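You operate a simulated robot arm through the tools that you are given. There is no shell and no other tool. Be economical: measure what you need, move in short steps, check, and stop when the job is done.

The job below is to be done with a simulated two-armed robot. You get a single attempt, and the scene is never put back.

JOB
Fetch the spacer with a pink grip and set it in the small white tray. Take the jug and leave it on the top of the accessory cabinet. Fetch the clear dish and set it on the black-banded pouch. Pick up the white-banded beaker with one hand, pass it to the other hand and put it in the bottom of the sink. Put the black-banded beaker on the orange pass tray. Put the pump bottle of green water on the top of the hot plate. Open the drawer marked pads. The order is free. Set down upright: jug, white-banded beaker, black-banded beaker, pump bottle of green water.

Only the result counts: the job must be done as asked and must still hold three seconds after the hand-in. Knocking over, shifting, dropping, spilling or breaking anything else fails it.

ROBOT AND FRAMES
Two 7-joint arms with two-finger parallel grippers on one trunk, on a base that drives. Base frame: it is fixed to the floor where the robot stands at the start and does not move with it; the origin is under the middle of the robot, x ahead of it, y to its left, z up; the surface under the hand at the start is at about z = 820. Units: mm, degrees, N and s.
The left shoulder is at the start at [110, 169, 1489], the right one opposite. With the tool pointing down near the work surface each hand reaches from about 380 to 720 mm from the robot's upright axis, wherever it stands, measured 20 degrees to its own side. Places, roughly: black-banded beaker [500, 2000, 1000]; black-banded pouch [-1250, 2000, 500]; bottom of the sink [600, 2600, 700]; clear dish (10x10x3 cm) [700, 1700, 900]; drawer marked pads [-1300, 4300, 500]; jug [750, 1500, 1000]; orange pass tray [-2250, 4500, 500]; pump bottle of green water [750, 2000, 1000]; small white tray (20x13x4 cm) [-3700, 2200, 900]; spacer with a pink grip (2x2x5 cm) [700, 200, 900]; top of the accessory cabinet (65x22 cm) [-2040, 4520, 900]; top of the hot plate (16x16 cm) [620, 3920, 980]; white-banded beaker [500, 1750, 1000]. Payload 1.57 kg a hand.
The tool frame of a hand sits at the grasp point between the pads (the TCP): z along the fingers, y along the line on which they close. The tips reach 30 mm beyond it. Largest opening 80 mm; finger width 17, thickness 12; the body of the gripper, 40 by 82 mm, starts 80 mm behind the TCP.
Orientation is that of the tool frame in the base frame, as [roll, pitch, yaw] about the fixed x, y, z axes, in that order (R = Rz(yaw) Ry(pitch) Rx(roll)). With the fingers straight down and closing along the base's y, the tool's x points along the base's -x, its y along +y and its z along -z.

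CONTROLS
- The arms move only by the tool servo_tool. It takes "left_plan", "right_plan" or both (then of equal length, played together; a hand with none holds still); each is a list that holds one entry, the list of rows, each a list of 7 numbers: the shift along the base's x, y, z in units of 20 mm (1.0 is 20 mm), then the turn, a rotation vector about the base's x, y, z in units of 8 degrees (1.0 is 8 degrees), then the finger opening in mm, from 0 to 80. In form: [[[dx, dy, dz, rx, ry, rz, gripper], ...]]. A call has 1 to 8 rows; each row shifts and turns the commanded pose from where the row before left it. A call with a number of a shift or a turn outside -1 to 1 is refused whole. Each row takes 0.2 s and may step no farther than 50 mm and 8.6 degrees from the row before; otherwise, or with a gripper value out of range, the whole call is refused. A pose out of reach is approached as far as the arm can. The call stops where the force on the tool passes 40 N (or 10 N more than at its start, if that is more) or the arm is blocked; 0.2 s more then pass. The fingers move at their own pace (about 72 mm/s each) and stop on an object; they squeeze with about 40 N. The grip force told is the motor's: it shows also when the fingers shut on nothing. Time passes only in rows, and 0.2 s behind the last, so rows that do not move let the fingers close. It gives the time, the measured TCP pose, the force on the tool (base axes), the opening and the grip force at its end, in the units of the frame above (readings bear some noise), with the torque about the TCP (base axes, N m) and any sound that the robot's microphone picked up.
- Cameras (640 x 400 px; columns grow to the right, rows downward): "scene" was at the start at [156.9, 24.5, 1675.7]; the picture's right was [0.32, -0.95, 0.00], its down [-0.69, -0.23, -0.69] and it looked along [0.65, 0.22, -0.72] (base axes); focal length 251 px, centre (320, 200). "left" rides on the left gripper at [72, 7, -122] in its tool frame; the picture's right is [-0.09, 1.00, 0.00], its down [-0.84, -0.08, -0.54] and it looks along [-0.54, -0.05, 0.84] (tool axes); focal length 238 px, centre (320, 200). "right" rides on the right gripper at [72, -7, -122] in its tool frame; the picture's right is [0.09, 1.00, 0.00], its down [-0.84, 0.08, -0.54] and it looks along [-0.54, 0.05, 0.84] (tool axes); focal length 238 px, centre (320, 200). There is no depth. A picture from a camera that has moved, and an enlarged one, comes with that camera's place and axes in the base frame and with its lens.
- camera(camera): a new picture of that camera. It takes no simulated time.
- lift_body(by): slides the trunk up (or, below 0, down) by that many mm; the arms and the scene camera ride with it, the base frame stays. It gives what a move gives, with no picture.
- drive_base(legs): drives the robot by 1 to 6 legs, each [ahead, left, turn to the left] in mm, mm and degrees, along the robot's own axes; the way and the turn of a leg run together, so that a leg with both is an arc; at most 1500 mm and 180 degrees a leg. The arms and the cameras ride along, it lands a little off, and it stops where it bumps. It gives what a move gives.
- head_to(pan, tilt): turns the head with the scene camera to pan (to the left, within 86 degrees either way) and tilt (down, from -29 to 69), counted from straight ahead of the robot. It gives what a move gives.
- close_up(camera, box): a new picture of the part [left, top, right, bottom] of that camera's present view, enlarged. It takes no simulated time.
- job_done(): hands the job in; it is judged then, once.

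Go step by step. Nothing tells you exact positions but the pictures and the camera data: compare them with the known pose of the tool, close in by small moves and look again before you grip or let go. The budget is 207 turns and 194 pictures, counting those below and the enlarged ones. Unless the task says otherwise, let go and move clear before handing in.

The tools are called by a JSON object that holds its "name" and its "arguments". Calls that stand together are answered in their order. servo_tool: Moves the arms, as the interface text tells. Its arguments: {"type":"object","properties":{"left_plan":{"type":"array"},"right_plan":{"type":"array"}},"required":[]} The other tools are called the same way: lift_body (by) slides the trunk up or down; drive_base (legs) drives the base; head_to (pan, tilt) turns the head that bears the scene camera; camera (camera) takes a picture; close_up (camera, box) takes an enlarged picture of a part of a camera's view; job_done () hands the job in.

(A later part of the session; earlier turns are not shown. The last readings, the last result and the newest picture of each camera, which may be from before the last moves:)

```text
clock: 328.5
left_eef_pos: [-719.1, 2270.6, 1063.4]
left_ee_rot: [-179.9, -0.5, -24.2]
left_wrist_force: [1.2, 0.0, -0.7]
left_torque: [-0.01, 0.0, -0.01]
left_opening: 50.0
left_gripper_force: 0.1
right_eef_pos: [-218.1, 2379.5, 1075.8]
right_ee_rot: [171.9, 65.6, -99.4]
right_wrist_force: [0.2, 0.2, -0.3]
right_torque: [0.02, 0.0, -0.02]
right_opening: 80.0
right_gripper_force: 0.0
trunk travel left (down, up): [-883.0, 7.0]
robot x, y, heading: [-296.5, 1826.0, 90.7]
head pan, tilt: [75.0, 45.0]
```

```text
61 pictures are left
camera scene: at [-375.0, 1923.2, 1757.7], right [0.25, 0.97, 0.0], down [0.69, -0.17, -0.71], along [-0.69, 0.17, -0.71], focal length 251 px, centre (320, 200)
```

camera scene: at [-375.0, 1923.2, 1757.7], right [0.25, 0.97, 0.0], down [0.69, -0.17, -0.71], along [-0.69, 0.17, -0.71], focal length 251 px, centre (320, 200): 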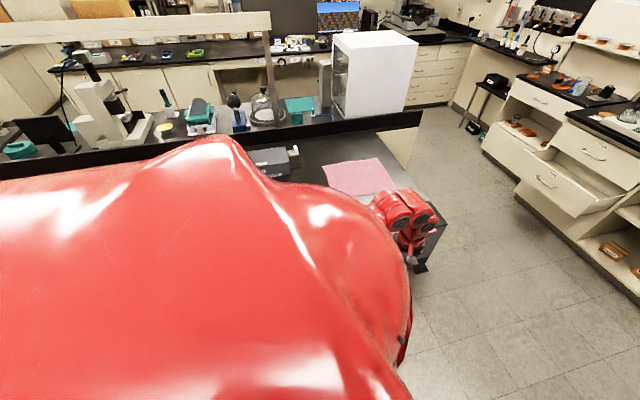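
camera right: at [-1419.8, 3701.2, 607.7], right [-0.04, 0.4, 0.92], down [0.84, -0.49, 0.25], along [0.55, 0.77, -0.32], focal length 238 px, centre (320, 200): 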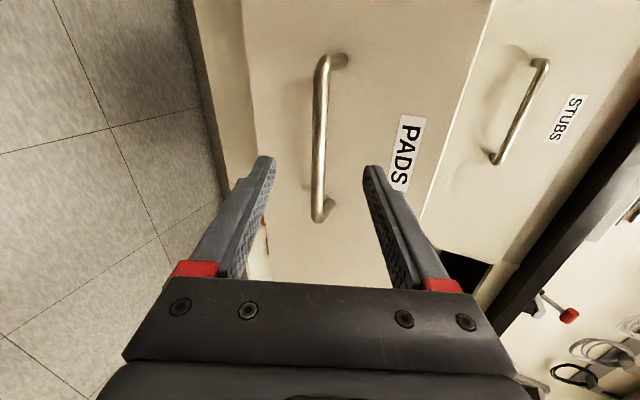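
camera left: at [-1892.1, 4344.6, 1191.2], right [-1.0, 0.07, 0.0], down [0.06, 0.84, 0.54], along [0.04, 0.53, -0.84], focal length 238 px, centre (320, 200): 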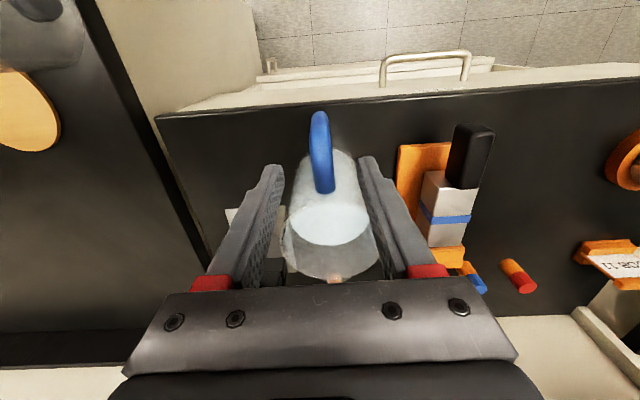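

My own shoulder blocks the view. I'll turn to face the island to see the pouch shelf.

{"name": "drive_base", "arguments": {"legs": [[0, 0, 89]]}}

{"name": "head_to", "arguments": {"pan": -5, "tilt": 45}}

{"name": "camera", "arguments": {"camera": "scene"}}

{"name": "camera", "arguments": {"camera": "right"}}

```text
clock: 332.7
left_eef_pos: [-750.1, 1408.7, 1063.9]
left_ee_rot: [-180.0, -0.5, 64.6]
left_wrist_force: [0.3, 0.3, -0.7]
left_torque: [-0.03, -0.01, 0.03]
left_opening: 50.2
left_gripper_force: 0.1
right_eef_pos: [-848.2, 1911.5, 1075.9]
right_ee_rot: [171.8, 65.6, -10.5]
right_wrist_force: [0.5, 0.3, 0.3]
right_torque: [0.0, 0.02, -0.01]
right_opening: 80.3
right_gripper_force: 0.0
trunk travel left (down, up): [-883.0, 7.0]
robot x, y, heading: [-293.5, 1823.5, 179.8]
head pan, tilt: [75.0, 45.0]
```

```text
clock: 334.2
left_eef_pos: [-749.8, 1408.8, 1064.2]
left_ee_rot: [180.0, -0.5, 64.6]
left_wrist_force: [0.3, 0.1, -0.1]
left_torque: [-0.03, 0.0, 0.01]
left_opening: 50.2
left_gripper_force: 0.1
right_eef_pos: [-848.4, 1911.2, 1075.7]
right_ee_rot: [171.8, 65.6, -10.5]
right_wrist_force: [0.3, -0.7, 0.9]
right_torque: [-0.03, 0.05, 0.02]
right_opening: 80.1
right_gripper_force: 0.2
trunk travel left (down, up): [-883.0, 7.0]
robot x, y, heading: [-295.2, 1824.7, 180.0]
head pan, tilt: [-5.0, 45.0]
```

```text
60 pictures are left
camera scene: at [-456.1, 1830.8, 1757.7], right [0.09, 1.0, 0.0], down [0.7, -0.07, -0.71], along [-0.7, 0.07, -0.71], focal length 251 px, centre (320, 200)
```

scene: 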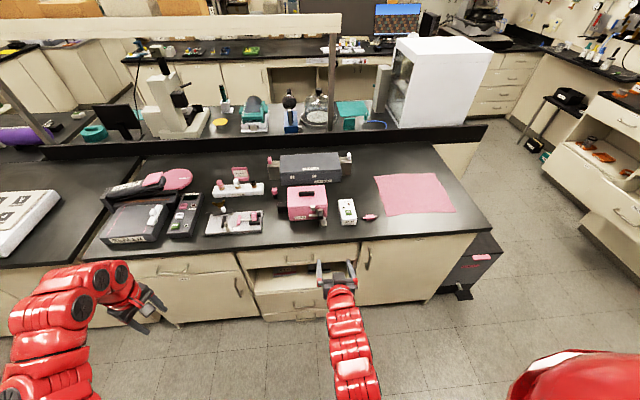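

```text
59 pictures are left
camera right: at [-708.2, 1910.8, 1060.2], right [-0.02, -1.0, -0.03], down [0.15, -0.03, 0.99], along [-0.99, 0.01, 0.15], focal length 238 px, centre (320, 200)
```

right: 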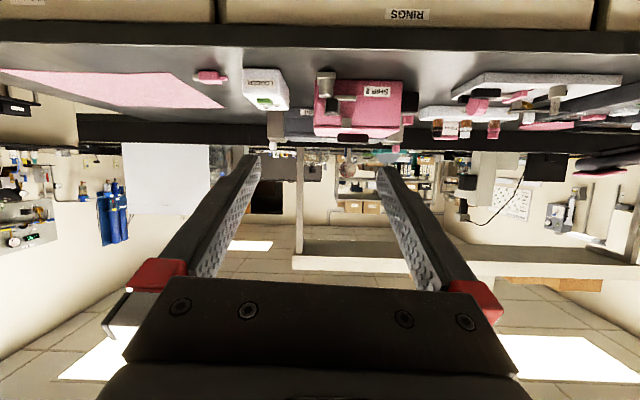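

There is a niche under the RINGS drawer. I'll lower the trunk for a look inside.

{"name": "lift_body", "arguments": {"by": -400}}

{"name": "head_to", "arguments": {"pan": -5, "tilt": 35}}

{"name": "close_up", "arguments": {"camera": "scene", "box": [200, 160, 440, 310]}}

{"name": "camera", "arguments": {"camera": "right"}}

```text
clock: 338.1
left_eef_pos: [-749.8, 1408.0, 664.7]
left_ee_rot: [-179.9, -0.6, 64.6]
left_wrist_force: [-0.1, 0.5, 0.7]
left_torque: [0.0, -0.02, -0.01]
left_opening: 49.8
left_gripper_force: 0.1
right_eef_pos: [-847.5, 1912.7, 675.6]
right_ee_rot: [171.8, 65.6, -10.5]
right_wrist_force: [-0.5, 0.4, -0.4]
right_torque: [-0.03, 0.01, 0.01]
right_opening: 80.1
right_gripper_force: 0.0
trunk travel left (down, up): [-483.0, 407.0]
robot x, y, heading: [-297.9, 1827.5, 179.8]
head pan, tilt: [-5.0, 45.0]
```

```text
clock: 338.8
left_eef_pos: [-749.8, 1408.9, 664.1]
left_ee_rot: [180.0, -0.5, 64.7]
left_wrist_force: [0.3, -0.8, -0.2]
left_torque: [-0.01, -0.04, 0.0]
left_opening: 50.3
left_gripper_force: 0.0
right_eef_pos: [-848.0, 1911.7, 677.3]
right_ee_rot: [171.9, 65.5, -10.5]
right_wrist_force: [-0.3, 0.1, 0.3]
right_torque: [0.0, -0.03, 0.01]
right_opening: 80.2
right_gripper_force: 0.0
trunk travel left (down, up): [-483.0, 407.0]
robot x, y, heading: [-294.8, 1828.2, 179.7]
head pan, tilt: [-5.0, 35.0]
```

```text
2.67 times, centred on (320, 235) of scene
camera zoom: at [-462.7, 1831.5, 1372.5], right [0.09, 1.0, 0.0], down [0.57, -0.05, -0.82], along [-0.82, 0.08, -0.57], focal length 670 px, centre (320, 107)
```

zoom: 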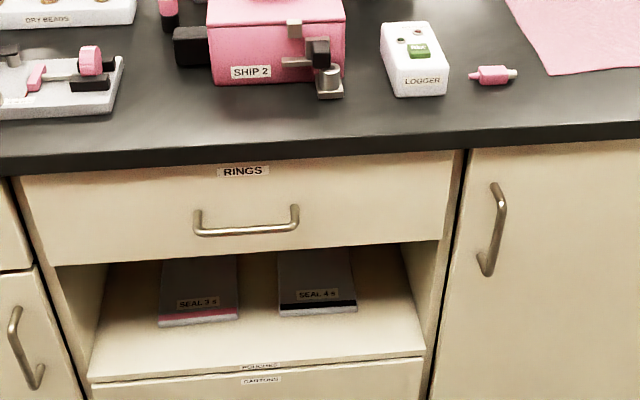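

```text
57 pictures are left
camera right: at [-708.1, 1910.8, 660.1], right [-0.02, -1.0, -0.03], down [0.15, -0.03, 0.99], along [-0.99, 0.01, 0.15], focal length 238 px, centre (320, 200)
```

right: 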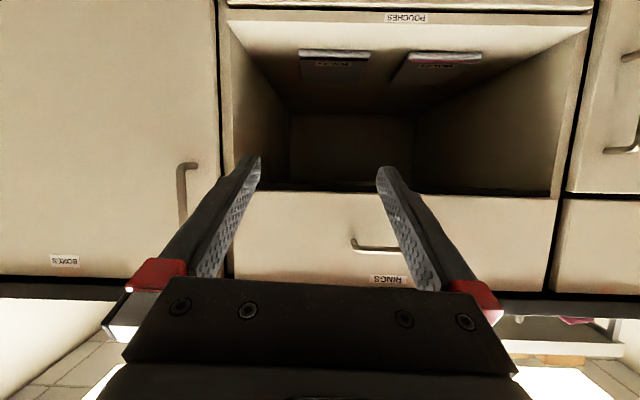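

The black-banded pouch is at about [-1220, 1900] with its top at z≈478, in a niche roughly 465–700 high. I'll fetch the dish with the right hand, pinching its right-hand wall with the tool tilted 45°. First I'll raise up and turn to the bench.

{"name": "lift_body", "arguments": {"by": 400}}

{"name": "drive_base", "arguments": {"legs": [[0, 0, 180], [0, -75, 0]]}}

{"name": "servo_tool", "arguments": {"right_plan": [[[0.4, 0, 0, 0, 0.85, 0, 60], [0.4, 0, 0, 0, 0.85, 0, 60], [0.4, 0, 0, 0, 0.8, 0, 60]]]}}

{"name": "head_to", "arguments": {"pan": -15, "tilt": 40}}

{"name": "camera", "arguments": {"camera": "right"}}

{"name": "camera", "arguments": {"camera": "scene"}}

```text
clock: 342.6
left_eef_pos: [-749.9, 1408.8, 1064.3]
left_ee_rot: [-179.9, -0.5, 64.6]
left_wrist_force: [0.8, -0.2, 0.2]
left_torque: [-0.02, 0.0, -0.02]
left_opening: 50.0
left_gripper_force: 0.1
right_eef_pos: [-847.3, 1912.0, 1075.1]
right_ee_rot: [172.0, 65.6, -10.6]
right_wrist_force: [-0.2, -0.1, -0.5]
right_torque: [-0.03, 0.03, -0.03]
right_opening: 80.1
right_gripper_force: 0.1
trunk travel left (down, up): [-883.0, 7.0]
robot x, y, heading: [-293.9, 1824.7, 179.9]
head pan, tilt: [-5.0, 35.0]
```

```text
clock: 350.9
left_eef_pos: [165.1, 2156.9, 1062.8]
left_ee_rot: [-180.0, -0.7, -116.6]
left_wrist_force: [0.9, -0.4, -0.5]
left_torque: [-0.02, -0.01, 0.0]
left_opening: 50.1
left_gripper_force: 0.0
right_eef_pos: [253.2, 1651.4, 1075.3]
right_ee_rot: [172.0, 65.7, 168.5]
right_wrist_force: [-0.3, -0.4, 0.1]
right_torque: [0.01, 0.0, -0.03]
right_opening: 80.0
right_gripper_force: 0.1
trunk travel left (down, up): [-883.0, 7.0]
robot x, y, heading: [-295.6, 1751.3, -1.7]
head pan, tilt: [-5.0, 35.0]
```

```text
clock: 351.7
left_eef_pos: [166.0, 2154.1, 1064.1]
left_ee_rot: [-179.9, -0.5, -116.7]
left_wrist_force: [0.0, 0.6, 0.6]
left_torque: [0.0, 0.01, -0.02]
left_opening: 49.9
left_gripper_force: 0.0
right_eef_pos: [277.3, 1648.5, 1076.0]
right_ee_rot: [177.4, 45.8, 172.9]
right_wrist_force: [0.3, 0.2, -0.1]
right_torque: [0.01, -0.02, 0.01]
right_opening: 59.9
right_gripper_force: 0.0
trunk travel left (down, up): [-883.0, 7.0]
robot x, y, heading: [-296.5, 1749.1, -1.6]
head pan, tilt: [-5.0, 35.0]
```

```text
clock: 352.5
left_eef_pos: [165.5, 2155.7, 1065.0]
left_ee_rot: [-180.0, -0.4, -116.6]
left_wrist_force: [-0.5, 0.9, 0.9]
left_torque: [-0.02, -0.03, 0.03]
left_opening: 50.0
left_gripper_force: 0.1
right_eef_pos: [278.5, 1650.7, 1076.7]
right_ee_rot: [177.6, 45.9, 173.0]
right_wrist_force: [0.6, -0.3, -1.2]
right_torque: [0.02, 0.01, 0.0]
right_opening: 59.8
right_gripper_force: 0.1
trunk travel left (down, up): [-883.0, 7.0]
robot x, y, heading: [-297.5, 1747.7, -1.7]
head pan, tilt: [-15.0, 40.0]
```

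```text
56 pictures are left
camera right: at [137.8, 1655.6, 1109.4], right [0.03, 1.0, -0.04], down [0.2, 0.03, 0.98], along [0.98, -0.03, -0.19], focal length 238 px, centre (320, 200)
```

right: 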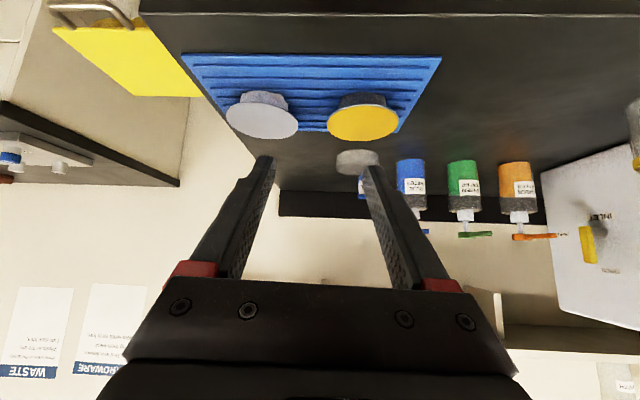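

```text
55 pictures are left
camera scene: at [-135.5, 1722.3, 1765.0], right [-0.29, -0.96, 0.0], down [-0.62, 0.18, -0.77], along [0.73, -0.22, -0.64], focal length 251 px, centre (320, 200)
```

scene: 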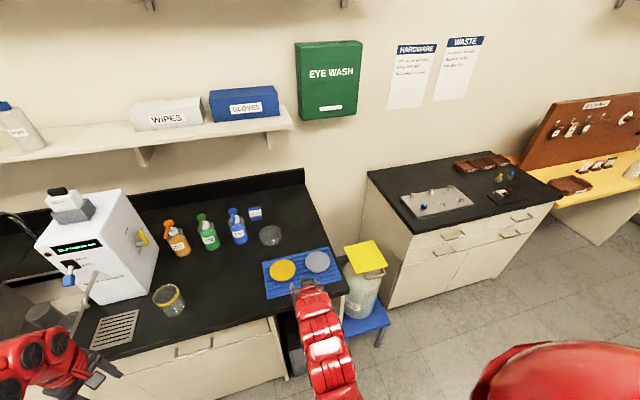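

The dish centre is about [665, 1720]; the yellow lid item in front of it is about 50 mm tall. I'll yaw the hand 20° left so the wrist clears it, then move in above the dish's right wall.

{"name": "servo_tool", "arguments": {"right_plan": [[[0, 0, 0, 0, 0, 0.9, 30], [0, 0, 0, 0, 0, 0.9, 30], [0, 0, 0, 0, 0, 0.9, 30]]]}}

{"name": "drive_base", "arguments": {"legs": [[205, 0, 0]]}}

{"name": "servo_tool", "arguments": {"right_plan": [[[1, 0.1, 0, 0, 0, 0, 30], [1, 0.1, 0, 0, 0, 0, 30], [1, 0.1, 0, 0, 0, 0, 30], [1, 0.1, -0.3, 0, 0, 0, 30], [1, 0.1, -0.6, 0, 0, 0, 30], [1, 0.1, -0.6, 0, 0, 0, 30], [0.9, 0.1, -0.6, 0, 0, 0, 30], [0.9, 0.1, -0.6, 0, 0, 0, 30]]]}}

{"name": "camera", "arguments": {"camera": "right"}}

{"name": "close_up", "arguments": {"camera": "scene", "box": [180, 140, 380, 300]}}

```text
clock: 353.3
left_eef_pos: [166.6, 2154.7, 1064.2]
left_ee_rot: [180.0, -0.5, -116.6]
left_wrist_force: [0.4, 0.2, 0.1]
left_torque: [0.04, -0.03, 0.04]
left_opening: 49.9
left_gripper_force: 0.1
right_eef_pos: [276.8, 1649.2, 1074.7]
right_ee_rot: [177.6, 45.8, -165.1]
right_wrist_force: [0.2, 1.0, -0.1]
right_torque: [0.0, -0.02, 0.0]
right_opening: 30.1
right_gripper_force: 0.2
trunk travel left (down, up): [-883.0, 7.0]
robot x, y, heading: [-299.4, 1748.7, -1.6]
head pan, tilt: [-15.0, 40.0]
```

```text
clock: 354.9
left_eef_pos: [369.3, 2148.8, 1064.5]
left_ee_rot: [-179.9, -0.5, -116.7]
left_wrist_force: [-0.9, -1.1, 0.1]
left_torque: [-0.03, 0.01, 0.02]
left_opening: 50.1
left_gripper_force: 0.0
right_eef_pos: [478.7, 1643.3, 1075.5]
right_ee_rot: [177.5, 45.9, -165.3]
right_wrist_force: [-0.7, -0.4, 0.2]
right_torque: [0.03, 0.03, 0.0]
right_opening: 30.0
right_gripper_force: 0.0
trunk travel left (down, up): [-883.0, 7.0]
robot x, y, heading: [-97.1, 1744.8, -1.6]
head pan, tilt: [-15.0, 40.0]
```

```text
clock: 356.7
left_eef_pos: [371.4, 2149.1, 1062.6]
left_ee_rot: [179.9, -0.5, -116.6]
left_wrist_force: [0.4, 0.2, -0.5]
left_torque: [-0.01, 0.01, 0.0]
left_opening: 50.2
left_gripper_force: 0.0
right_eef_pos: [635.8, 1659.8, 1020.4]
right_ee_rot: [177.5, 45.8, -165.5]
right_wrist_force: [-0.1, 0.3, 0.6]
right_torque: [-0.03, -0.01, 0.02]
right_opening: 30.1
right_gripper_force: 0.1
trunk travel left (down, up): [-883.0, 7.0]
robot x, y, heading: [-97.1, 1741.7, -1.7]
head pan, tilt: [-15.0, 40.0]
```

```text
54 pictures are left
camera right: at [505.5, 1614.0, 1054.5], right [-0.34, 0.94, -0.04], down [0.17, 0.1, 0.98], along [0.92, 0.33, -0.2], focal length 238 px, centre (320, 200)
```

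right: 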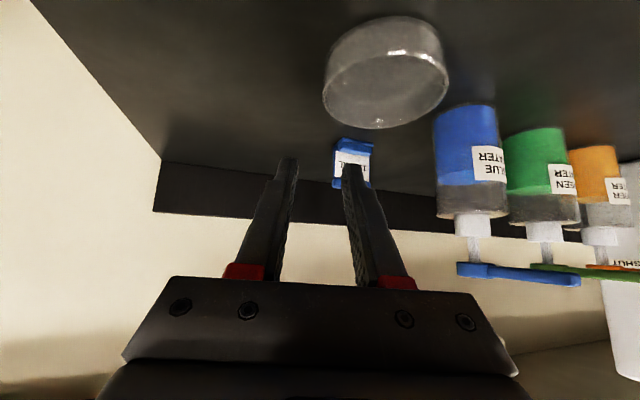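

```text
2.50 times, centred on (280, 220) of scene
camera zoom: at [69.2, 1715.7, 1764.8], right [-0.29, -0.96, 0.0], down [-0.62, 0.18, -0.77], along [0.73, -0.22, -0.64], focal length 628 px, centre (420, 150)
```

zoom: 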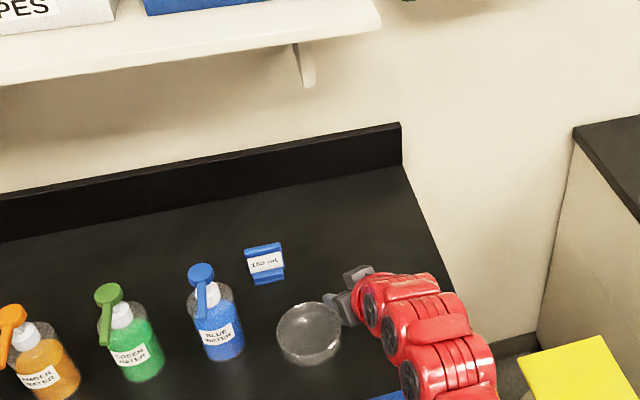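

The dish centre is refined to [648, 1719]. The target pinch point on its right wall is [665, 1673]. I'll move above it.

{"name": "servo_tool", "arguments": {"right_plan": [[[0.7, 0.33, -0.4, 0, 0, 0, 30], [0.75, 0.32, -0.6, 0, 0, 0, 30], [0, 0, -0.8, 0, 0, 0, 30], [0, 0, -0.8, 0, 0, 0, 30], [0, 0, -0.6, 0, 0, 0, 30]]]}}

{"name": "camera", "arguments": {"camera": "right"}}

```text
clock: 357.9
left_eef_pos: [369.5, 2149.1, 1063.8]
left_ee_rot: [179.9, -0.5, -116.7]
left_wrist_force: [-0.8, 0.4, -1.3]
left_torque: [-0.01, 0.04, 0.0]
left_opening: 50.1
left_gripper_force: 0.1
right_eef_pos: [666.6, 1672.5, 959.4]
right_ee_rot: [177.7, 46.1, -165.4]
right_wrist_force: [-0.2, -0.8, -0.4]
right_torque: [-0.01, -0.01, 0.02]
right_opening: 30.0
right_gripper_force: 0.0
trunk travel left (down, up): [-883.0, 7.0]
robot x, y, heading: [-97.1, 1745.0, -1.8]
head pan, tilt: [-15.0, 40.0]
```

```text
52 pictures are left
camera right: at [534.8, 1627.0, 991.5], right [-0.34, 0.94, -0.04], down [0.17, 0.1, 0.98], along [0.92, 0.33, -0.19], focal length 238 px, centre (320, 200)
```

right: 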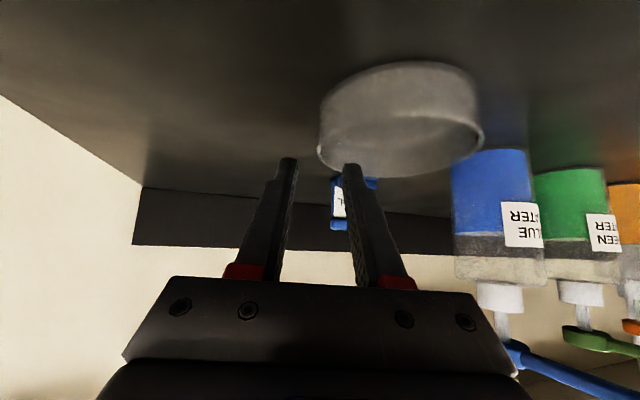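

The dish wall lies between the fingers in line. I'll descend 25 mm and close.

{"name": "servo_tool", "arguments": {"right_plan": [[[0, 0, -0.5, 0, 0, 0, 30], [0, 0, -0.5, 0, 0, 0, 30], [0, 0, -0.25, 0, 0, 0, 30]]]}}

{"name": "camera", "arguments": {"camera": "right"}}

```text
clock: 358.7
left_eef_pos: [369.1, 2150.2, 1064.2]
left_ee_rot: [-180.0, -0.4, -116.7]
left_wrist_force: [-0.7, -0.2, -0.3]
left_torque: [0.02, 0.04, 0.02]
left_opening: 49.9
left_gripper_force: 0.1
right_eef_pos: [664.7, 1672.1, 932.2]
right_ee_rot: [177.7, 45.7, -165.4]
right_wrist_force: [-0.2, -0.1, 0.1]
right_torque: [0.0, 0.04, 0.0]
right_opening: 30.1
right_gripper_force: 0.1
trunk travel left (down, up): [-883.0, 7.0]
robot x, y, heading: [-97.3, 1743.4, -1.7]
head pan, tilt: [-15.0, 40.0]
```

```text
51 pictures are left
camera right: at [533.1, 1626.7, 965.9], right [-0.34, 0.94, -0.04], down [0.17, 0.1, 0.98], along [0.92, 0.33, -0.2], focal length 238 px, centre (320, 200)
```

right: 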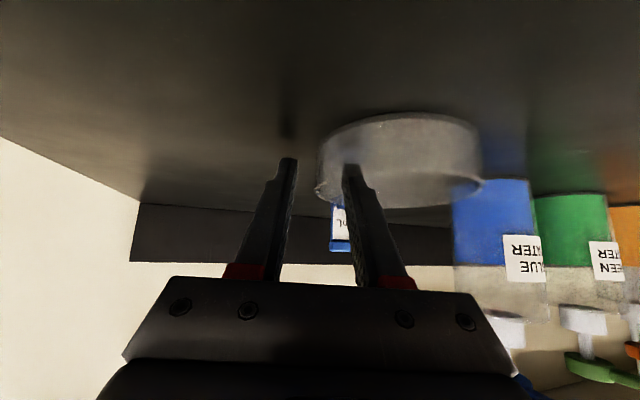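

One finger is inside and one outside the wall. I'll close and lift a little.

{"name": "servo_tool", "arguments": {"right_plan": [[[0, 0, 0, 0, 0, 0, 15], [0, 0, 0, 0, 0, 0, 0], [0, 0, 0, 0, 0, 0, 0], [0, 0, 0, 0, 0, 0, 0], [0, 0, 0.5, 0, 0, 0, 0], [0, 0, 0.8, 0, 0, 0, 0]]]}}

{"name": "camera", "arguments": {"camera": "right"}}

```text
clock: 360.1
left_eef_pos: [368.6, 2149.2, 1064.2]
left_ee_rot: [179.9, -0.5, -116.7]
left_wrist_force: [0.1, -0.5, 0.1]
left_torque: [-0.02, -0.01, 0.01]
left_opening: 50.1
left_gripper_force: 0.0
right_eef_pos: [665.2, 1671.9, 959.7]
right_ee_rot: [177.6, 45.9, -165.5]
right_wrist_force: [0.0, 0.6, -0.4]
right_torque: [-0.02, 0.0, 0.03]
right_opening: 2.0
right_gripper_force: 23.4
trunk travel left (down, up): [-883.0, 7.0]
robot x, y, heading: [-94.0, 1743.7, -1.9]
head pan, tilt: [-15.0, 40.0]
```

```text
50 pictures are left
camera right: at [533.9, 1627.2, 992.6], right [-0.34, 0.94, -0.04], down [0.17, 0.1, 0.98], along [0.92, 0.33, -0.19], focal length 238 px, centre (320, 200)
```

right: 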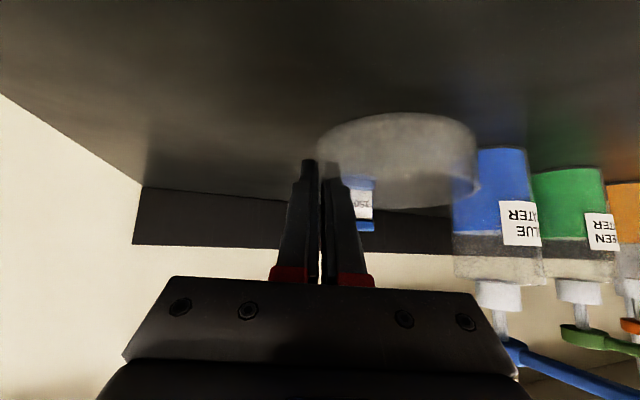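

The dish is held by its 2 mm wall. I'll raise it above the lids, retract, back off, and turn to the island.

{"name": "servo_tool", "arguments": {"right_plan": [[[0, 0, 1, 0, 0, 0, 0], [0, 0, 1, 0, 0, 0, 0], [0, 0, 1, 0, 0, 0, 0], [0, 0, 0.8, 0, 0, 0, 0], [-1, 0, 0, 0, 0, 0, 0], [-1, 0, 0, 0, 0, 0, 0], [-1, 0, 0, 0, 0, 0, 0], [-1, 0, 0, 0, 0, 0, 0]]]}}

{"name": "drive_base", "arguments": {"legs": [[-240, 0, 0], [0, 0, 90], [0, 0, 91.5]]}}

{"name": "lift_body", "arguments": {"by": -400}}

{"name": "camera", "arguments": {"camera": "right"}}

```text
clock: 361.9
left_eef_pos: [367.7, 2149.2, 1063.9]
left_ee_rot: [-180.0, -0.5, -116.7]
left_wrist_force: [0.0, 0.1, -0.1]
left_torque: [-0.03, -0.03, 0.01]
left_opening: 49.8
left_gripper_force: 0.0
right_eef_pos: [584.0, 1671.8, 1034.5]
right_ee_rot: [177.6, 46.0, -165.3]
right_wrist_force: [-0.1, -0.5, -1.2]
right_torque: [-0.01, 0.02, 0.0]
right_opening: 1.7
right_gripper_force: 23.5
trunk travel left (down, up): [-883.0, 7.0]
robot x, y, heading: [-98.9, 1740.9, -1.8]
head pan, tilt: [-15.0, 40.0]
```

```text
clock: 371.4
left_eef_pos: [-788.0, 1332.3, 1064.0]
left_ee_rot: [-180.0, -0.5, 64.8]
left_wrist_force: [-0.9, 0.0, 0.4]
left_torque: [0.01, -0.01, 0.0]
left_opening: 50.0
left_gripper_force: 0.0
right_eef_pos: [-1015.5, 1806.3, 1035.2]
right_ee_rot: [177.6, 45.9, 16.2]
right_wrist_force: [0.5, -0.4, -0.3]
right_torque: [0.03, 0.01, 0.0]
right_opening: 2.3
right_gripper_force: 24.0
trunk travel left (down, up): [-883.0, 7.0]
robot x, y, heading: [-337.5, 1754.1, 179.7]
head pan, tilt: [-15.0, 40.0]
```

```text
clock: 373.5
left_eef_pos: [-787.4, 1334.4, 836.9]
left_ee_rot: [180.0, -0.4, 64.8]
left_wrist_force: [0.5, -0.1, -0.6]
left_torque: [0.01, -0.01, 0.01]
left_opening: 49.9
left_gripper_force: 0.1
right_eef_pos: [-1020.8, 1804.2, 818.6]
right_ee_rot: [177.8, 47.6, 16.1]
right_wrist_force: [7.4, 0.5, 16.0]
right_torque: [-0.08, 0.17, 0.01]
right_opening: 2.3
right_gripper_force: 23.4
trunk travel left (down, up): [-655.0, 235.0]
robot x, y, heading: [-333.0, 1750.2, 179.8]
head pan, tilt: [-15.0, 40.0]
stopped: the force on the tool passed its limit at 61 N (the readings are from after the stop); the commanded pose is now the measured one
```

```text
49 pictures are left
camera right: at [-892.7, 1854.2, 847.8], right [0.36, -0.93, -0.04], down [-0.14, -0.1, 0.99], along [-0.92, -0.35, -0.17], focal length 238 px, centre (320, 200)
```

right: 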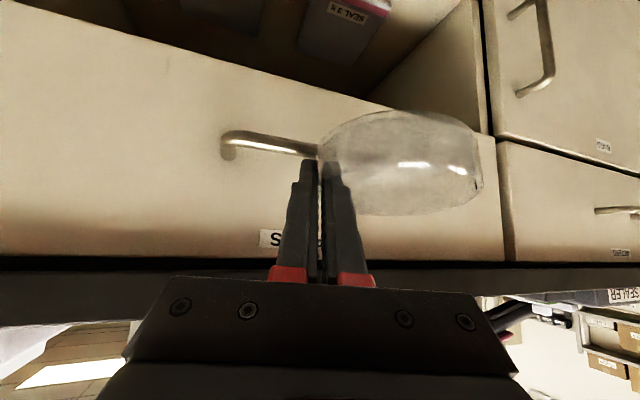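

The fingertip came down on the RINGS drawer handle; I should have backed away first. I'll raise slightly and back off before lowering further.

{"name": "lift_body", "arguments": {"by": 60}}

{"name": "drive_base", "arguments": {"legs": [[-200, -60, 0]]}}

{"name": "lift_body", "arguments": {"by": -310}}

{"name": "head_to", "arguments": {"pan": -5, "tilt": 35}}

{"name": "camera", "arguments": {"camera": "right"}}

{"name": "camera", "arguments": {"camera": "scene"}}

```text
clock: 374.5
left_eef_pos: [-788.3, 1334.5, 896.5]
left_ee_rot: [180.0, -0.4, 64.9]
left_wrist_force: [-0.6, -0.3, 0.8]
left_torque: [0.0, 0.0, 0.02]
left_opening: 50.1
left_gripper_force: 0.1
right_eef_pos: [-1020.8, 1804.4, 877.3]
right_ee_rot: [177.7, 47.3, 16.1]
right_wrist_force: [0.1, 0.4, -0.4]
right_torque: [0.01, -0.01, -0.02]
right_opening: 2.2
right_gripper_force: 23.5
trunk travel left (down, up): [-715.0, 175.0]
robot x, y, heading: [-335.0, 1750.4, 179.6]
head pan, tilt: [-15.0, 40.0]
```

```text
clock: 376.2
left_eef_pos: [-589.3, 1393.5, 895.4]
left_ee_rot: [180.0, -0.4, 64.9]
left_wrist_force: [1.2, -0.3, -0.3]
left_torque: [0.02, 0.0, -0.01]
left_opening: 50.0
left_gripper_force: 0.0
right_eef_pos: [-821.8, 1864.4, 877.6]
right_ee_rot: [177.7, 47.2, 16.1]
right_wrist_force: [1.5, 0.7, -0.6]
right_torque: [0.03, -0.01, 0.0]
right_opening: 2.3
right_gripper_force: 23.4
trunk travel left (down, up): [-715.0, 175.0]
robot x, y, heading: [-133.9, 1811.1, 179.9]
head pan, tilt: [-15.0, 40.0]
```

```text
clock: 379.3
left_eef_pos: [-589.1, 1393.5, 586.9]
left_ee_rot: [180.0, -0.4, 64.9]
left_wrist_force: [-0.6, 0.8, -0.6]
left_torque: [0.0, 0.02, 0.0]
left_opening: 50.1
left_gripper_force: 0.0
right_eef_pos: [-821.2, 1864.3, 567.6]
right_ee_rot: [177.6, 47.3, 16.1]
right_wrist_force: [0.3, 0.0, 0.0]
right_torque: [0.02, 0.02, -0.02]
right_opening: 1.9
right_gripper_force: 23.4
trunk travel left (down, up): [-405.0, 485.0]
robot x, y, heading: [-135.6, 1810.0, 180.0]
head pan, tilt: [-15.0, 40.0]
```

```text
clock: 380.0
left_eef_pos: [-589.0, 1393.8, 586.0]
left_ee_rot: [180.0, -0.5, 64.8]
left_wrist_force: [0.6, 0.1, 0.0]
left_torque: [-0.01, -0.01, 0.03]
left_opening: 49.8
left_gripper_force: 0.1
right_eef_pos: [-821.1, 1862.8, 567.7]
right_ee_rot: [177.8, 47.3, 16.1]
right_wrist_force: [-0.5, -0.3, -0.4]
right_torque: [0.02, -0.01, 0.01]
right_opening: 2.2
right_gripper_force: 24.4
trunk travel left (down, up): [-405.0, 485.0]
robot x, y, heading: [-139.3, 1808.2, 180.0]
head pan, tilt: [-5.0, 35.0]
```

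```text
48 pictures are left
camera right: at [-693.5, 1913.9, 596.5], right [0.36, -0.93, -0.04], down [-0.15, -0.1, 0.98], along [-0.92, -0.35, -0.17], focal length 238 px, centre (320, 200)
```

right: 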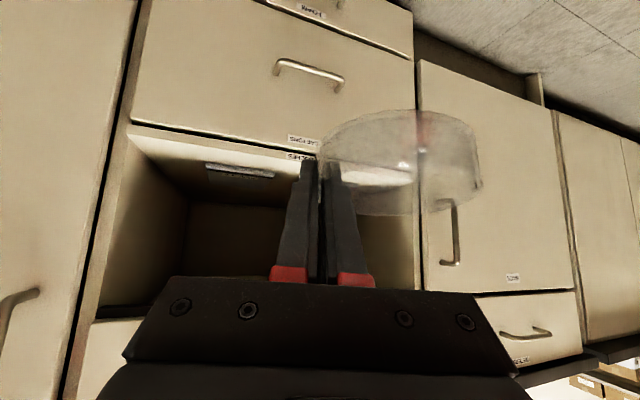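

```text
47 pictures are left
camera scene: at [-303.7, 1817.5, 1294.8], right [0.09, 1.0, 0.0], down [0.57, -0.05, -0.82], along [-0.82, 0.07, -0.57], focal length 251 px, centre (320, 200)
```

scene: 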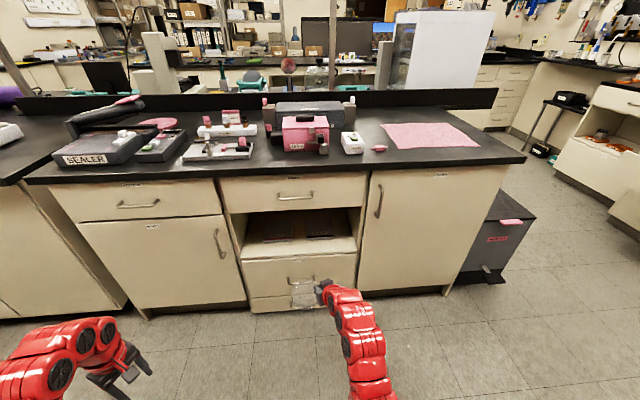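

The dish is still held. I'll straighten the hand's yaw, align laterally with the pouch (y≈1903), lower to entry height and drive closer.

{"name": "servo_tool", "arguments": {"right_plan": [[[0, 0, 0, 0, 0, -0.85, 0], [0, 0, 0, 0, 0, -0.85, 0], [0, 0, 0, 0, 0, -0.8, 0]]]}}

{"name": "lift_body", "arguments": {"by": -52}}

{"name": "drive_base", "arguments": {"legs": [[0, -88, 0], [200, 0, 0]]}}

{"name": "camera", "arguments": {"camera": "right"}}

{"name": "close_up", "arguments": {"camera": "scene", "box": [220, 180, 420, 320]}}

```text
clock: 380.8
left_eef_pos: [-588.5, 1392.7, 586.8]
left_ee_rot: [-179.9, -0.5, 64.8]
left_wrist_force: [0.2, 0.2, -0.3]
left_torque: [0.0, -0.01, 0.0]
left_opening: 50.0
left_gripper_force: 0.1
right_eef_pos: [-822.6, 1863.7, 566.0]
right_ee_rot: [177.7, 47.3, -4.0]
right_wrist_force: [0.7, -0.1, 0.0]
right_torque: [-0.01, -0.01, 0.01]
right_opening: 2.1
right_gripper_force: 24.2
trunk travel left (down, up): [-405.0, 485.0]
robot x, y, heading: [-137.4, 1811.5, 180.1]
head pan, tilt: [-5.0, 35.0]
```

```text
clock: 381.7
left_eef_pos: [-588.6, 1392.7, 534.4]
left_ee_rot: [179.9, -0.5, 64.9]
left_wrist_force: [0.6, 1.0, -0.1]
left_torque: [-0.02, 0.01, 0.01]
left_opening: 49.9
left_gripper_force: 0.0
right_eef_pos: [-820.8, 1864.1, 515.4]
right_ee_rot: [177.7, 47.4, -4.0]
right_wrist_force: [0.2, 0.6, -0.4]
right_torque: [0.06, 0.0, -0.03]
right_opening: 2.0
right_gripper_force: 23.9
trunk travel left (down, up): [-353.0, 537.0]
robot x, y, heading: [-140.1, 1810.1, 180.1]
head pan, tilt: [-5.0, 35.0]
```

```text
clock: 384.0
left_eef_pos: [-791.2, 1481.8, 534.2]
left_ee_rot: [180.0, -0.4, 64.7]
left_wrist_force: [-0.3, -0.4, -0.6]
left_torque: [0.0, -0.02, -0.01]
left_opening: 50.2
left_gripper_force: 0.0
right_eef_pos: [-1022.7, 1954.4, 514.3]
right_ee_rot: [177.6, 47.2, -4.1]
right_wrist_force: [0.2, -0.6, -0.6]
right_torque: [0.03, -0.01, -0.01]
right_opening: 2.0
right_gripper_force: 23.9
trunk travel left (down, up): [-353.0, 537.0]
robot x, y, heading: [-336.3, 1899.9, 179.8]
head pan, tilt: [-5.0, 35.0]
```

```text
46 pictures are left
camera right: at [-885.4, 1957.3, 544.1], right [0.02, -1.0, -0.04], down [-0.17, -0.04, 0.98], along [-0.98, -0.01, -0.17], focal length 238 px, centre (320, 200)
```

right: 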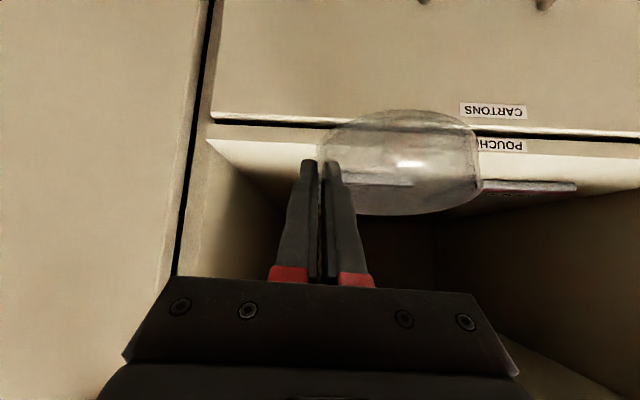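

```text
2.86 times, centred on (320, 250) of scene
camera zoom: at [-505.5, 1906.5, 1242.6], right [0.09, 1.0, 0.0], down [0.57, -0.05, -0.82], along [-0.82, 0.08, -0.57], focal length 718 px, centre (320, 57)
```

zoom: 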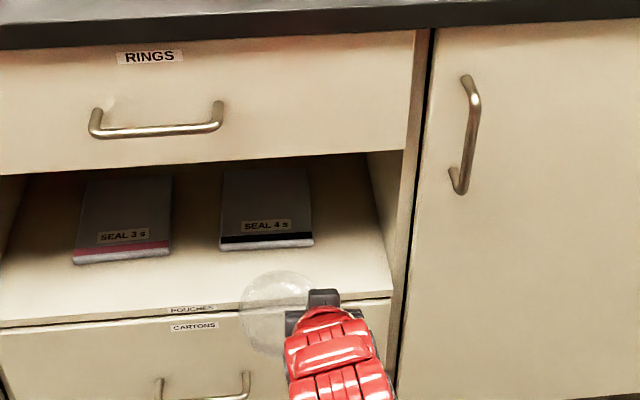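

The pouch is at about [-1250, 1900], its front edge at x≈-1180, shelf z≈459. I'll drive in 130 mm and then extend the arm.

{"name": "drive_base", "arguments": {"legs": [[130, 0, 0]]}}

{"name": "servo_tool", "arguments": {"right_plan": [[[-0.8, 0, 0, 0, 0, 0, 0], [-0.8, 0, 0, 0, 0, 0, 0], [-0.8, 0, 0, 0, 0, 0, 0]]]}}

{"name": "camera", "arguments": {"camera": "right"}}

{"name": "close_up", "arguments": {"camera": "scene", "box": [220, 220, 420, 360]}}

```text
clock: 385.3
left_eef_pos: [-922.0, 1484.0, 533.5]
left_ee_rot: [179.9, -0.5, 64.7]
left_wrist_force: [-0.1, 0.5, 0.1]
left_torque: [-0.05, -0.02, 0.02]
left_opening: 49.8
left_gripper_force: 0.1
right_eef_pos: [-1153.2, 1956.5, 514.7]
right_ee_rot: [177.9, 47.1, -4.1]
right_wrist_force: [-0.1, -0.1, 0.3]
right_torque: [0.02, -0.03, 0.01]
right_opening: 1.9
right_gripper_force: 23.6
trunk travel left (down, up): [-353.0, 537.0]
robot x, y, heading: [-466.9, 1898.6, 179.5]
head pan, tilt: [-5.0, 35.0]
```

```text
clock: 386.1
left_eef_pos: [-922.2, 1484.4, 533.1]
left_ee_rot: [-180.0, -0.5, 64.6]
left_wrist_force: [-0.1, -0.5, 0.0]
left_torque: [0.0, 0.0, 0.02]
left_opening: 50.0
left_gripper_force: 0.0
right_eef_pos: [-1201.2, 1956.2, 513.8]
right_ee_rot: [177.7, 47.2, -4.2]
right_wrist_force: [0.4, -0.1, -1.8]
right_torque: [0.01, -0.02, 0.0]
right_opening: 2.2
right_gripper_force: 23.5
trunk travel left (down, up): [-353.0, 537.0]
robot x, y, heading: [-467.9, 1899.6, 179.5]
head pan, tilt: [-5.0, 35.0]
```

```text
44 pictures are left
camera right: at [-1063.9, 1958.5, 543.9], right [0.02, -1.0, -0.04], down [-0.17, -0.04, 0.98], along [-0.98, -0.01, -0.17], focal length 238 px, centre (320, 200)
```

right: 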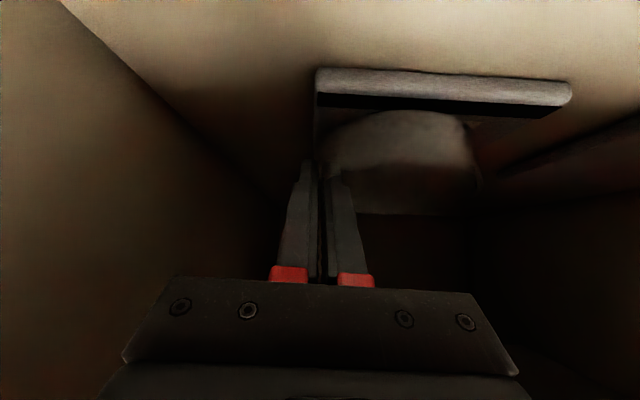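

```text
2.86 times, centred on (320, 290) of scene
camera zoom: at [-635.2, 1907.4, 1242.8], right [0.09, 1.0, 0.0], down [0.57, -0.05, -0.82], along [-0.82, 0.08, -0.57], focal length 718 px, centre (320, -57)
```

zoom: 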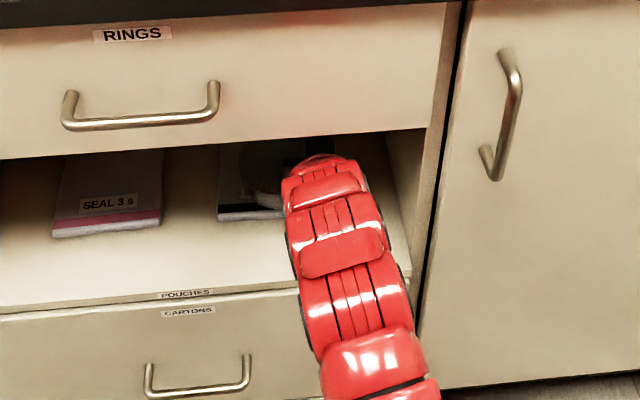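

The pouch front is at x≈-1167 with its top at z≈472. I'll advance another 35 mm, shift -8 mm in y, then lower onto it.

{"name": "servo_tool", "arguments": {"right_plan": [[[-0.9, -0.2, 0, 0, 0, 0, 0], [-0.85, -0.2, 0, 0, 0, 0, 0], [0, 0, -0.2, 0, 0, 0, 0], [0, 0, -0.15, 0, 0, 0, 0]]]}}

{"name": "camera", "arguments": {"camera": "right"}}

```text
clock: 387.1
left_eef_pos: [-922.2, 1486.1, 533.7]
left_ee_rot: [-179.9, -0.5, 64.5]
left_wrist_force: [0.0, -1.0, -0.7]
left_torque: [0.04, 0.0, 0.02]
left_opening: 49.8
left_gripper_force: 0.2
right_eef_pos: [-1235.8, 1947.8, 508.0]
right_ee_rot: [177.7, 47.2, -4.1]
right_wrist_force: [0.1, 0.4, -0.9]
right_torque: [0.06, 0.0, -0.03]
right_opening: 1.9
right_gripper_force: 23.9
trunk travel left (down, up): [-353.0, 537.0]
robot x, y, heading: [-468.1, 1896.5, 179.3]
head pan, tilt: [-5.0, 35.0]
```

```text
42 pictures are left
camera right: at [-1098.3, 1949.9, 537.3], right [0.02, -1.0, -0.04], down [-0.17, -0.04, 0.98], along [-0.98, -0.01, -0.17], focal length 238 px, centre (320, 200)
```

right: 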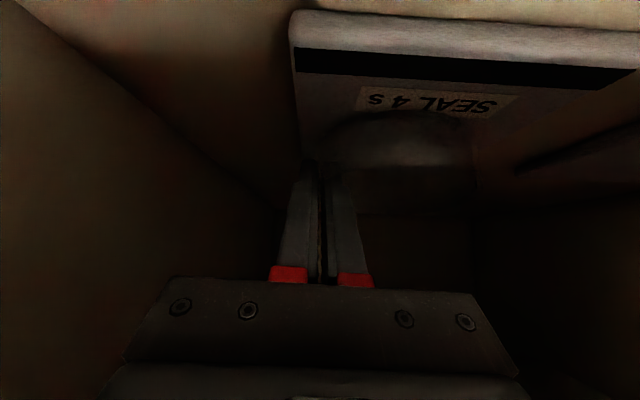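

{"name": "servo_tool", "arguments": {"right_plan": [[[0, 0, -0.12, 0, 0, 0, 0], [0, 0, -0.12, 0, 0, 0, 0], [0, 0, -0.12, 0, 0, 0, 0], [0, 0, 0, 0, 0, 0, 0]]]}}

```text
clock: 388.1
left_eef_pos: [-921.8, 1483.7, 535.5]
left_ee_rot: [-180.0, -0.4, 64.5]
left_wrist_force: [-0.5, -0.2, 0.7]
left_torque: [-0.02, -0.01, 0.01]
left_opening: 49.9
left_gripper_force: 0.1
right_eef_pos: [-1236.0, 1948.2, 504.2]
right_ee_rot: [177.6, 47.6, -4.2]
right_wrist_force: [-4.0, 3.4, 16.5]
right_torque: [-0.44, -0.46, -0.01]
right_opening: 2.4
right_gripper_force: 24.2
trunk travel left (down, up): [-353.0, 537.0]
robot x, y, heading: [-466.2, 1902.8, 179.6]
head pan, tilt: [-5.0, 35.0]
```

It is in contact with the pouch. I'll open slightly and withdraw along the tool axis.

{"name": "servo_tool", "arguments": {"right_plan": [[[0, 0, 0.06, 0, 0, 0, 8], [0, 0, 0, 0, 0, 0, 20], [0, 0, 0, 0, 0, 0, 20], [0.4, 0.02, 0.36, 0, 0, 0, 20], [0.73, 0.04, 0.66, 0, 0, 0, 20], [0.73, 0.04, 0.66, 0, 0, 0, 20], [0.73, 0.04, 0.66, 0, 0, 0, 20]]]}}

{"name": "camera", "arguments": {"camera": "right"}}

```text
clock: 389.7
left_eef_pos: [-921.5, 1485.1, 535.0]
left_ee_rot: [-179.9, -0.5, 64.5]
left_wrist_force: [-0.1, -0.4, 0.2]
left_torque: [0.0, 0.01, 0.03]
left_opening: 49.7
left_gripper_force: 0.0
right_eef_pos: [-1183.5, 1951.2, 548.2]
right_ee_rot: [177.8, 47.3, -4.2]
right_wrist_force: [0.5, -0.5, 0.5]
right_torque: [0.02, 0.02, -0.02]
right_opening: 20.0
right_gripper_force: 0.0
trunk travel left (down, up): [-353.0, 537.0]
robot x, y, heading: [-468.1, 1898.4, 179.3]
head pan, tilt: [-5.0, 35.0]
```

```text
41 pictures are left
camera right: at [-1045.9, 1953.4, 578.4], right [0.02, -1.0, -0.04], down [-0.17, -0.04, 0.98], along [-0.98, -0.01, -0.17], focal length 238 px, centre (320, 200)
```

right: 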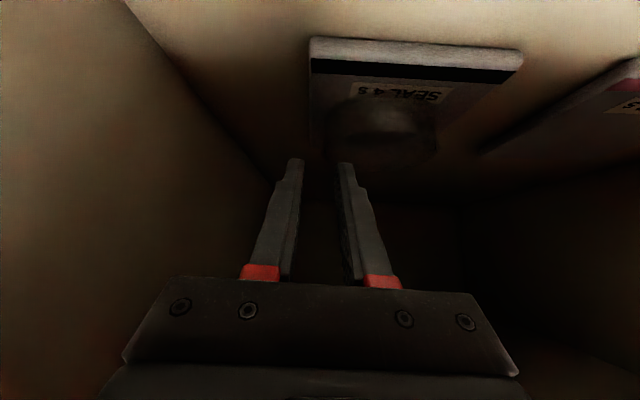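

The dish rests on the black-banded pouch. Next is the green bottle: I'll back out, raise the trunk, and turn to the bench.

{"name": "drive_base", "arguments": {"legs": [[-210, 0, 0]]}}

{"name": "close_up", "arguments": {"camera": "scene", "box": [220, 180, 420, 320]}}

{"name": "lift_body", "arguments": {"by": 400}}

{"name": "lift_body", "arguments": {"by": 130}}

{"name": "drive_base", "arguments": {"legs": [[0, 0, 180], [0, 110, 0]]}}

{"name": "servo_tool", "arguments": {"right_plan": [[[-0.5, 0, -0.8, 0, -0.75, 0, 80], [-0.5, 0, -0.8, 0, -0.75, 0, 80], [-0.5, 0, -0.8, 0, -0.7, 0, 80], [0, 0, -0.8, 0, 0, 0, 80], [0, 0, -0.8, 0, 0, 0, 80]]]}}

{"name": "camera", "arguments": {"camera": "right"}}

```text
clock: 391.3
left_eef_pos: [-714.3, 1483.8, 535.2]
left_ee_rot: [-180.0, -0.4, 64.6]
left_wrist_force: [-0.1, 0.7, -0.8]
left_torque: [0.01, 0.0, 0.01]
left_opening: 49.8
left_gripper_force: 0.0
right_eef_pos: [-975.8, 1949.6, 548.8]
right_ee_rot: [177.7, 47.3, -4.1]
right_wrist_force: [-0.8, 0.3, 0.9]
right_torque: [-0.02, -0.01, 0.05]
right_opening: 20.0
right_gripper_force: 0.0
trunk travel left (down, up): [-353.0, 537.0]
robot x, y, heading: [-257.5, 1901.7, 179.6]
head pan, tilt: [-5.0, 35.0]
```

```text
2.86 times, centred on (320, 250) of scene
camera zoom: at [-427.0, 1906.2, 1242.9], right [0.09, 1.0, 0.0], down [0.57, -0.05, -0.82], along [-0.82, 0.08, -0.57], focal length 718 px, centre (320, 57)
```

zoom: 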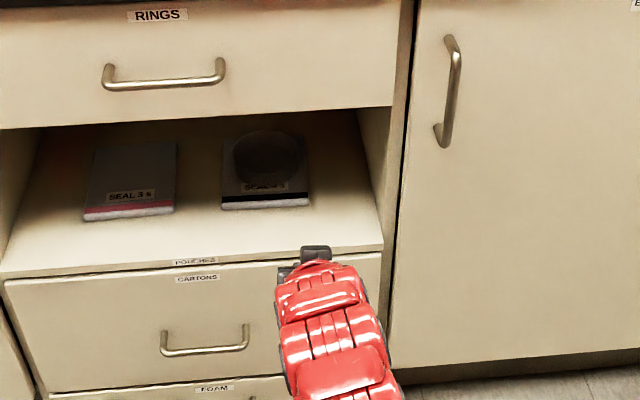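

```text
clock: 395.1
left_eef_pos: [-714.9, 1483.2, 933.5]
left_ee_rot: [-180.0, -0.5, 64.6]
left_wrist_force: [-0.2, 0.4, -0.3]
left_torque: [0.02, -0.02, -0.03]
left_opening: 49.9
left_gripper_force: 0.2
right_eef_pos: [-975.8, 1949.5, 947.5]
right_ee_rot: [177.8, 47.2, -4.2]
right_wrist_force: [-0.6, -0.4, 0.8]
right_torque: [0.0, 0.0, -0.01]
right_opening: 20.0
right_gripper_force: 0.2
trunk travel left (down, up): [-753.0, 137.0]
robot x, y, heading: [-261.2, 1898.6, 179.3]
head pan, tilt: [-5.0, 35.0]
```

```text
clock: 396.7
left_eef_pos: [-714.2, 1482.2, 1065.6]
left_ee_rot: [-180.0, -0.4, 64.6]
left_wrist_force: [-0.1, -0.5, 0.0]
left_torque: [0.0, 0.04, 0.03]
left_opening: 50.2
left_gripper_force: 0.1
right_eef_pos: [-976.0, 1949.6, 1077.1]
right_ee_rot: [177.7, 47.2, -4.1]
right_wrist_force: [-0.1, -0.2, 0.7]
right_torque: [-0.01, 0.02, -0.01]
right_opening: 20.2
right_gripper_force: 0.1
trunk travel left (down, up): [-883.0, 7.0]
robot x, y, heading: [-261.2, 1903.6, 179.7]
head pan, tilt: [-5.0, 35.0]
```

```text
clock: 405.3
left_eef_pos: [194.0, 2422.7, 1064.9]
left_ee_rot: [-180.0, -0.4, -115.3]
left_wrist_force: [-0.4, 0.7, -0.6]
left_torque: [0.0, -0.03, 0.0]
left_opening: 50.1
left_gripper_force: 0.0
right_eef_pos: [455.7, 1957.5, 1077.8]
right_ee_rot: [177.6, 47.3, 175.9]
right_wrist_force: [0.1, -0.2, 0.5]
right_torque: [0.0, 0.01, 0.01]
right_opening: 19.8
right_gripper_force: 0.1
trunk travel left (down, up): [-883.0, 7.0]
robot x, y, heading: [-257.3, 2009.3, -0.2]
head pan, tilt: [-5.0, 35.0]
```

```text
clock: 406.5
left_eef_pos: [193.7, 2424.7, 1063.9]
left_ee_rot: [180.0, -0.5, -115.3]
left_wrist_force: [0.3, -0.2, 0.2]
left_torque: [-0.03, 0.01, -0.02]
left_opening: 49.9
left_gripper_force: 0.0
right_eef_pos: [425.5, 1958.1, 998.2]
right_ee_rot: [174.9, 64.8, 173.6]
right_wrist_force: [-0.7, 1.0, 0.7]
right_torque: [-0.01, -0.02, 0.03]
right_opening: 80.1
right_gripper_force: 0.1
trunk travel left (down, up): [-883.0, 7.0]
robot x, y, heading: [-258.7, 2005.3, -0.2]
head pan, tilt: [-5.0, 35.0]
```

```text
39 pictures are left
camera right: at [284.2, 1957.5, 984.8], right [-0.01, 1.0, -0.05], down [-0.14, 0.04, 0.99], along [0.99, 0.02, 0.13], focal length 238 px, centre (320, 200)
```

right: 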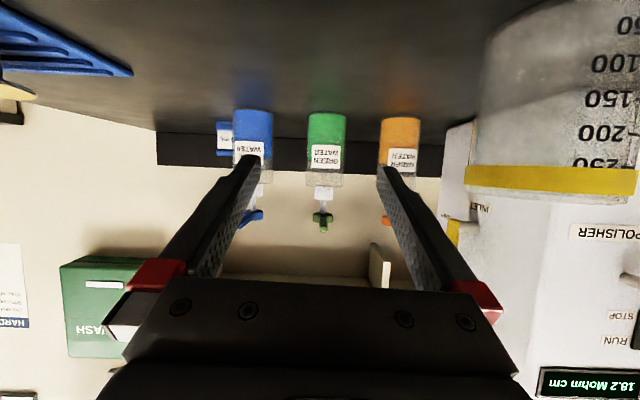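

The green bottle is centred at about [657, 1968], ~58 mm wide. I'll fix the roll, drive forward and align.

{"name": "drive_base", "arguments": {"legs": [[155, 8, 0]]}}

{"name": "servo_tool", "arguments": {"right_plan": [[[0, 0, -0.8, 0.36, 0, 0, 80], [0, 0, -0.8, 0, 0, 0, 80], [0, 0, -0.7, 0, 0, 0, 80]]]}}

{"name": "camera", "arguments": {"camera": "right"}}

```text
clock: 407.9
left_eef_pos: [347.3, 2431.3, 1064.8]
left_ee_rot: [-180.0, -0.3, -115.3]
left_wrist_force: [-0.4, 0.1, 0.1]
left_torque: [0.0, -0.02, -0.02]
left_opening: 50.1
left_gripper_force: 0.0
right_eef_pos: [580.1, 1966.6, 998.8]
right_ee_rot: [174.7, 64.9, 173.7]
right_wrist_force: [0.2, 0.3, 0.4]
right_torque: [-0.01, 0.01, 0.01]
right_opening: 79.9
right_gripper_force: 0.2
trunk travel left (down, up): [-883.0, 7.0]
robot x, y, heading: [-105.9, 2014.2, -0.4]
head pan, tilt: [-5.0, 35.0]
```

```text
clock: 408.7
left_eef_pos: [348.7, 2431.7, 1062.8]
left_ee_rot: [179.8, -0.5, -115.3]
left_wrist_force: [-0.2, 0.3, 0.1]
left_torque: [-0.01, -0.01, -0.02]
left_opening: 50.0
left_gripper_force: 0.1
right_eef_pos: [582.9, 1965.9, 952.3]
right_ee_rot: [168.3, 64.2, 167.7]
right_wrist_force: [-0.5, -0.6, 0.0]
right_torque: [-0.01, -0.02, 0.02]
right_opening: 79.9
right_gripper_force: 0.1
trunk travel left (down, up): [-883.0, 7.0]
robot x, y, heading: [-104.2, 2012.0, -0.2]
head pan, tilt: [-5.0, 35.0]
```

```text
38 pictures are left
camera right: at [440.1, 1965.7, 938.1], right [-0.01, 1.0, 0.01], down [-0.13, -0.01, 0.99], along [0.99, 0.01, 0.13], focal length 238 px, centre (320, 200)
```

right: 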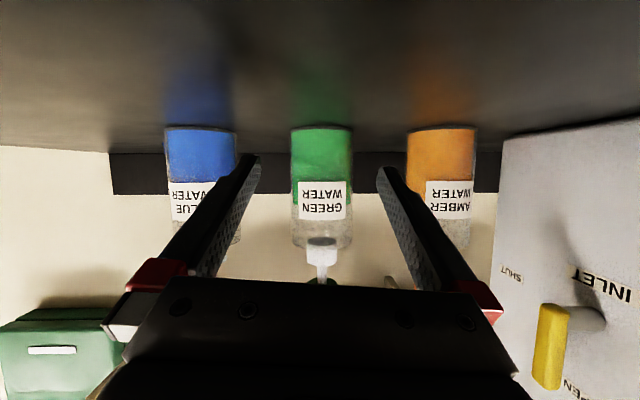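

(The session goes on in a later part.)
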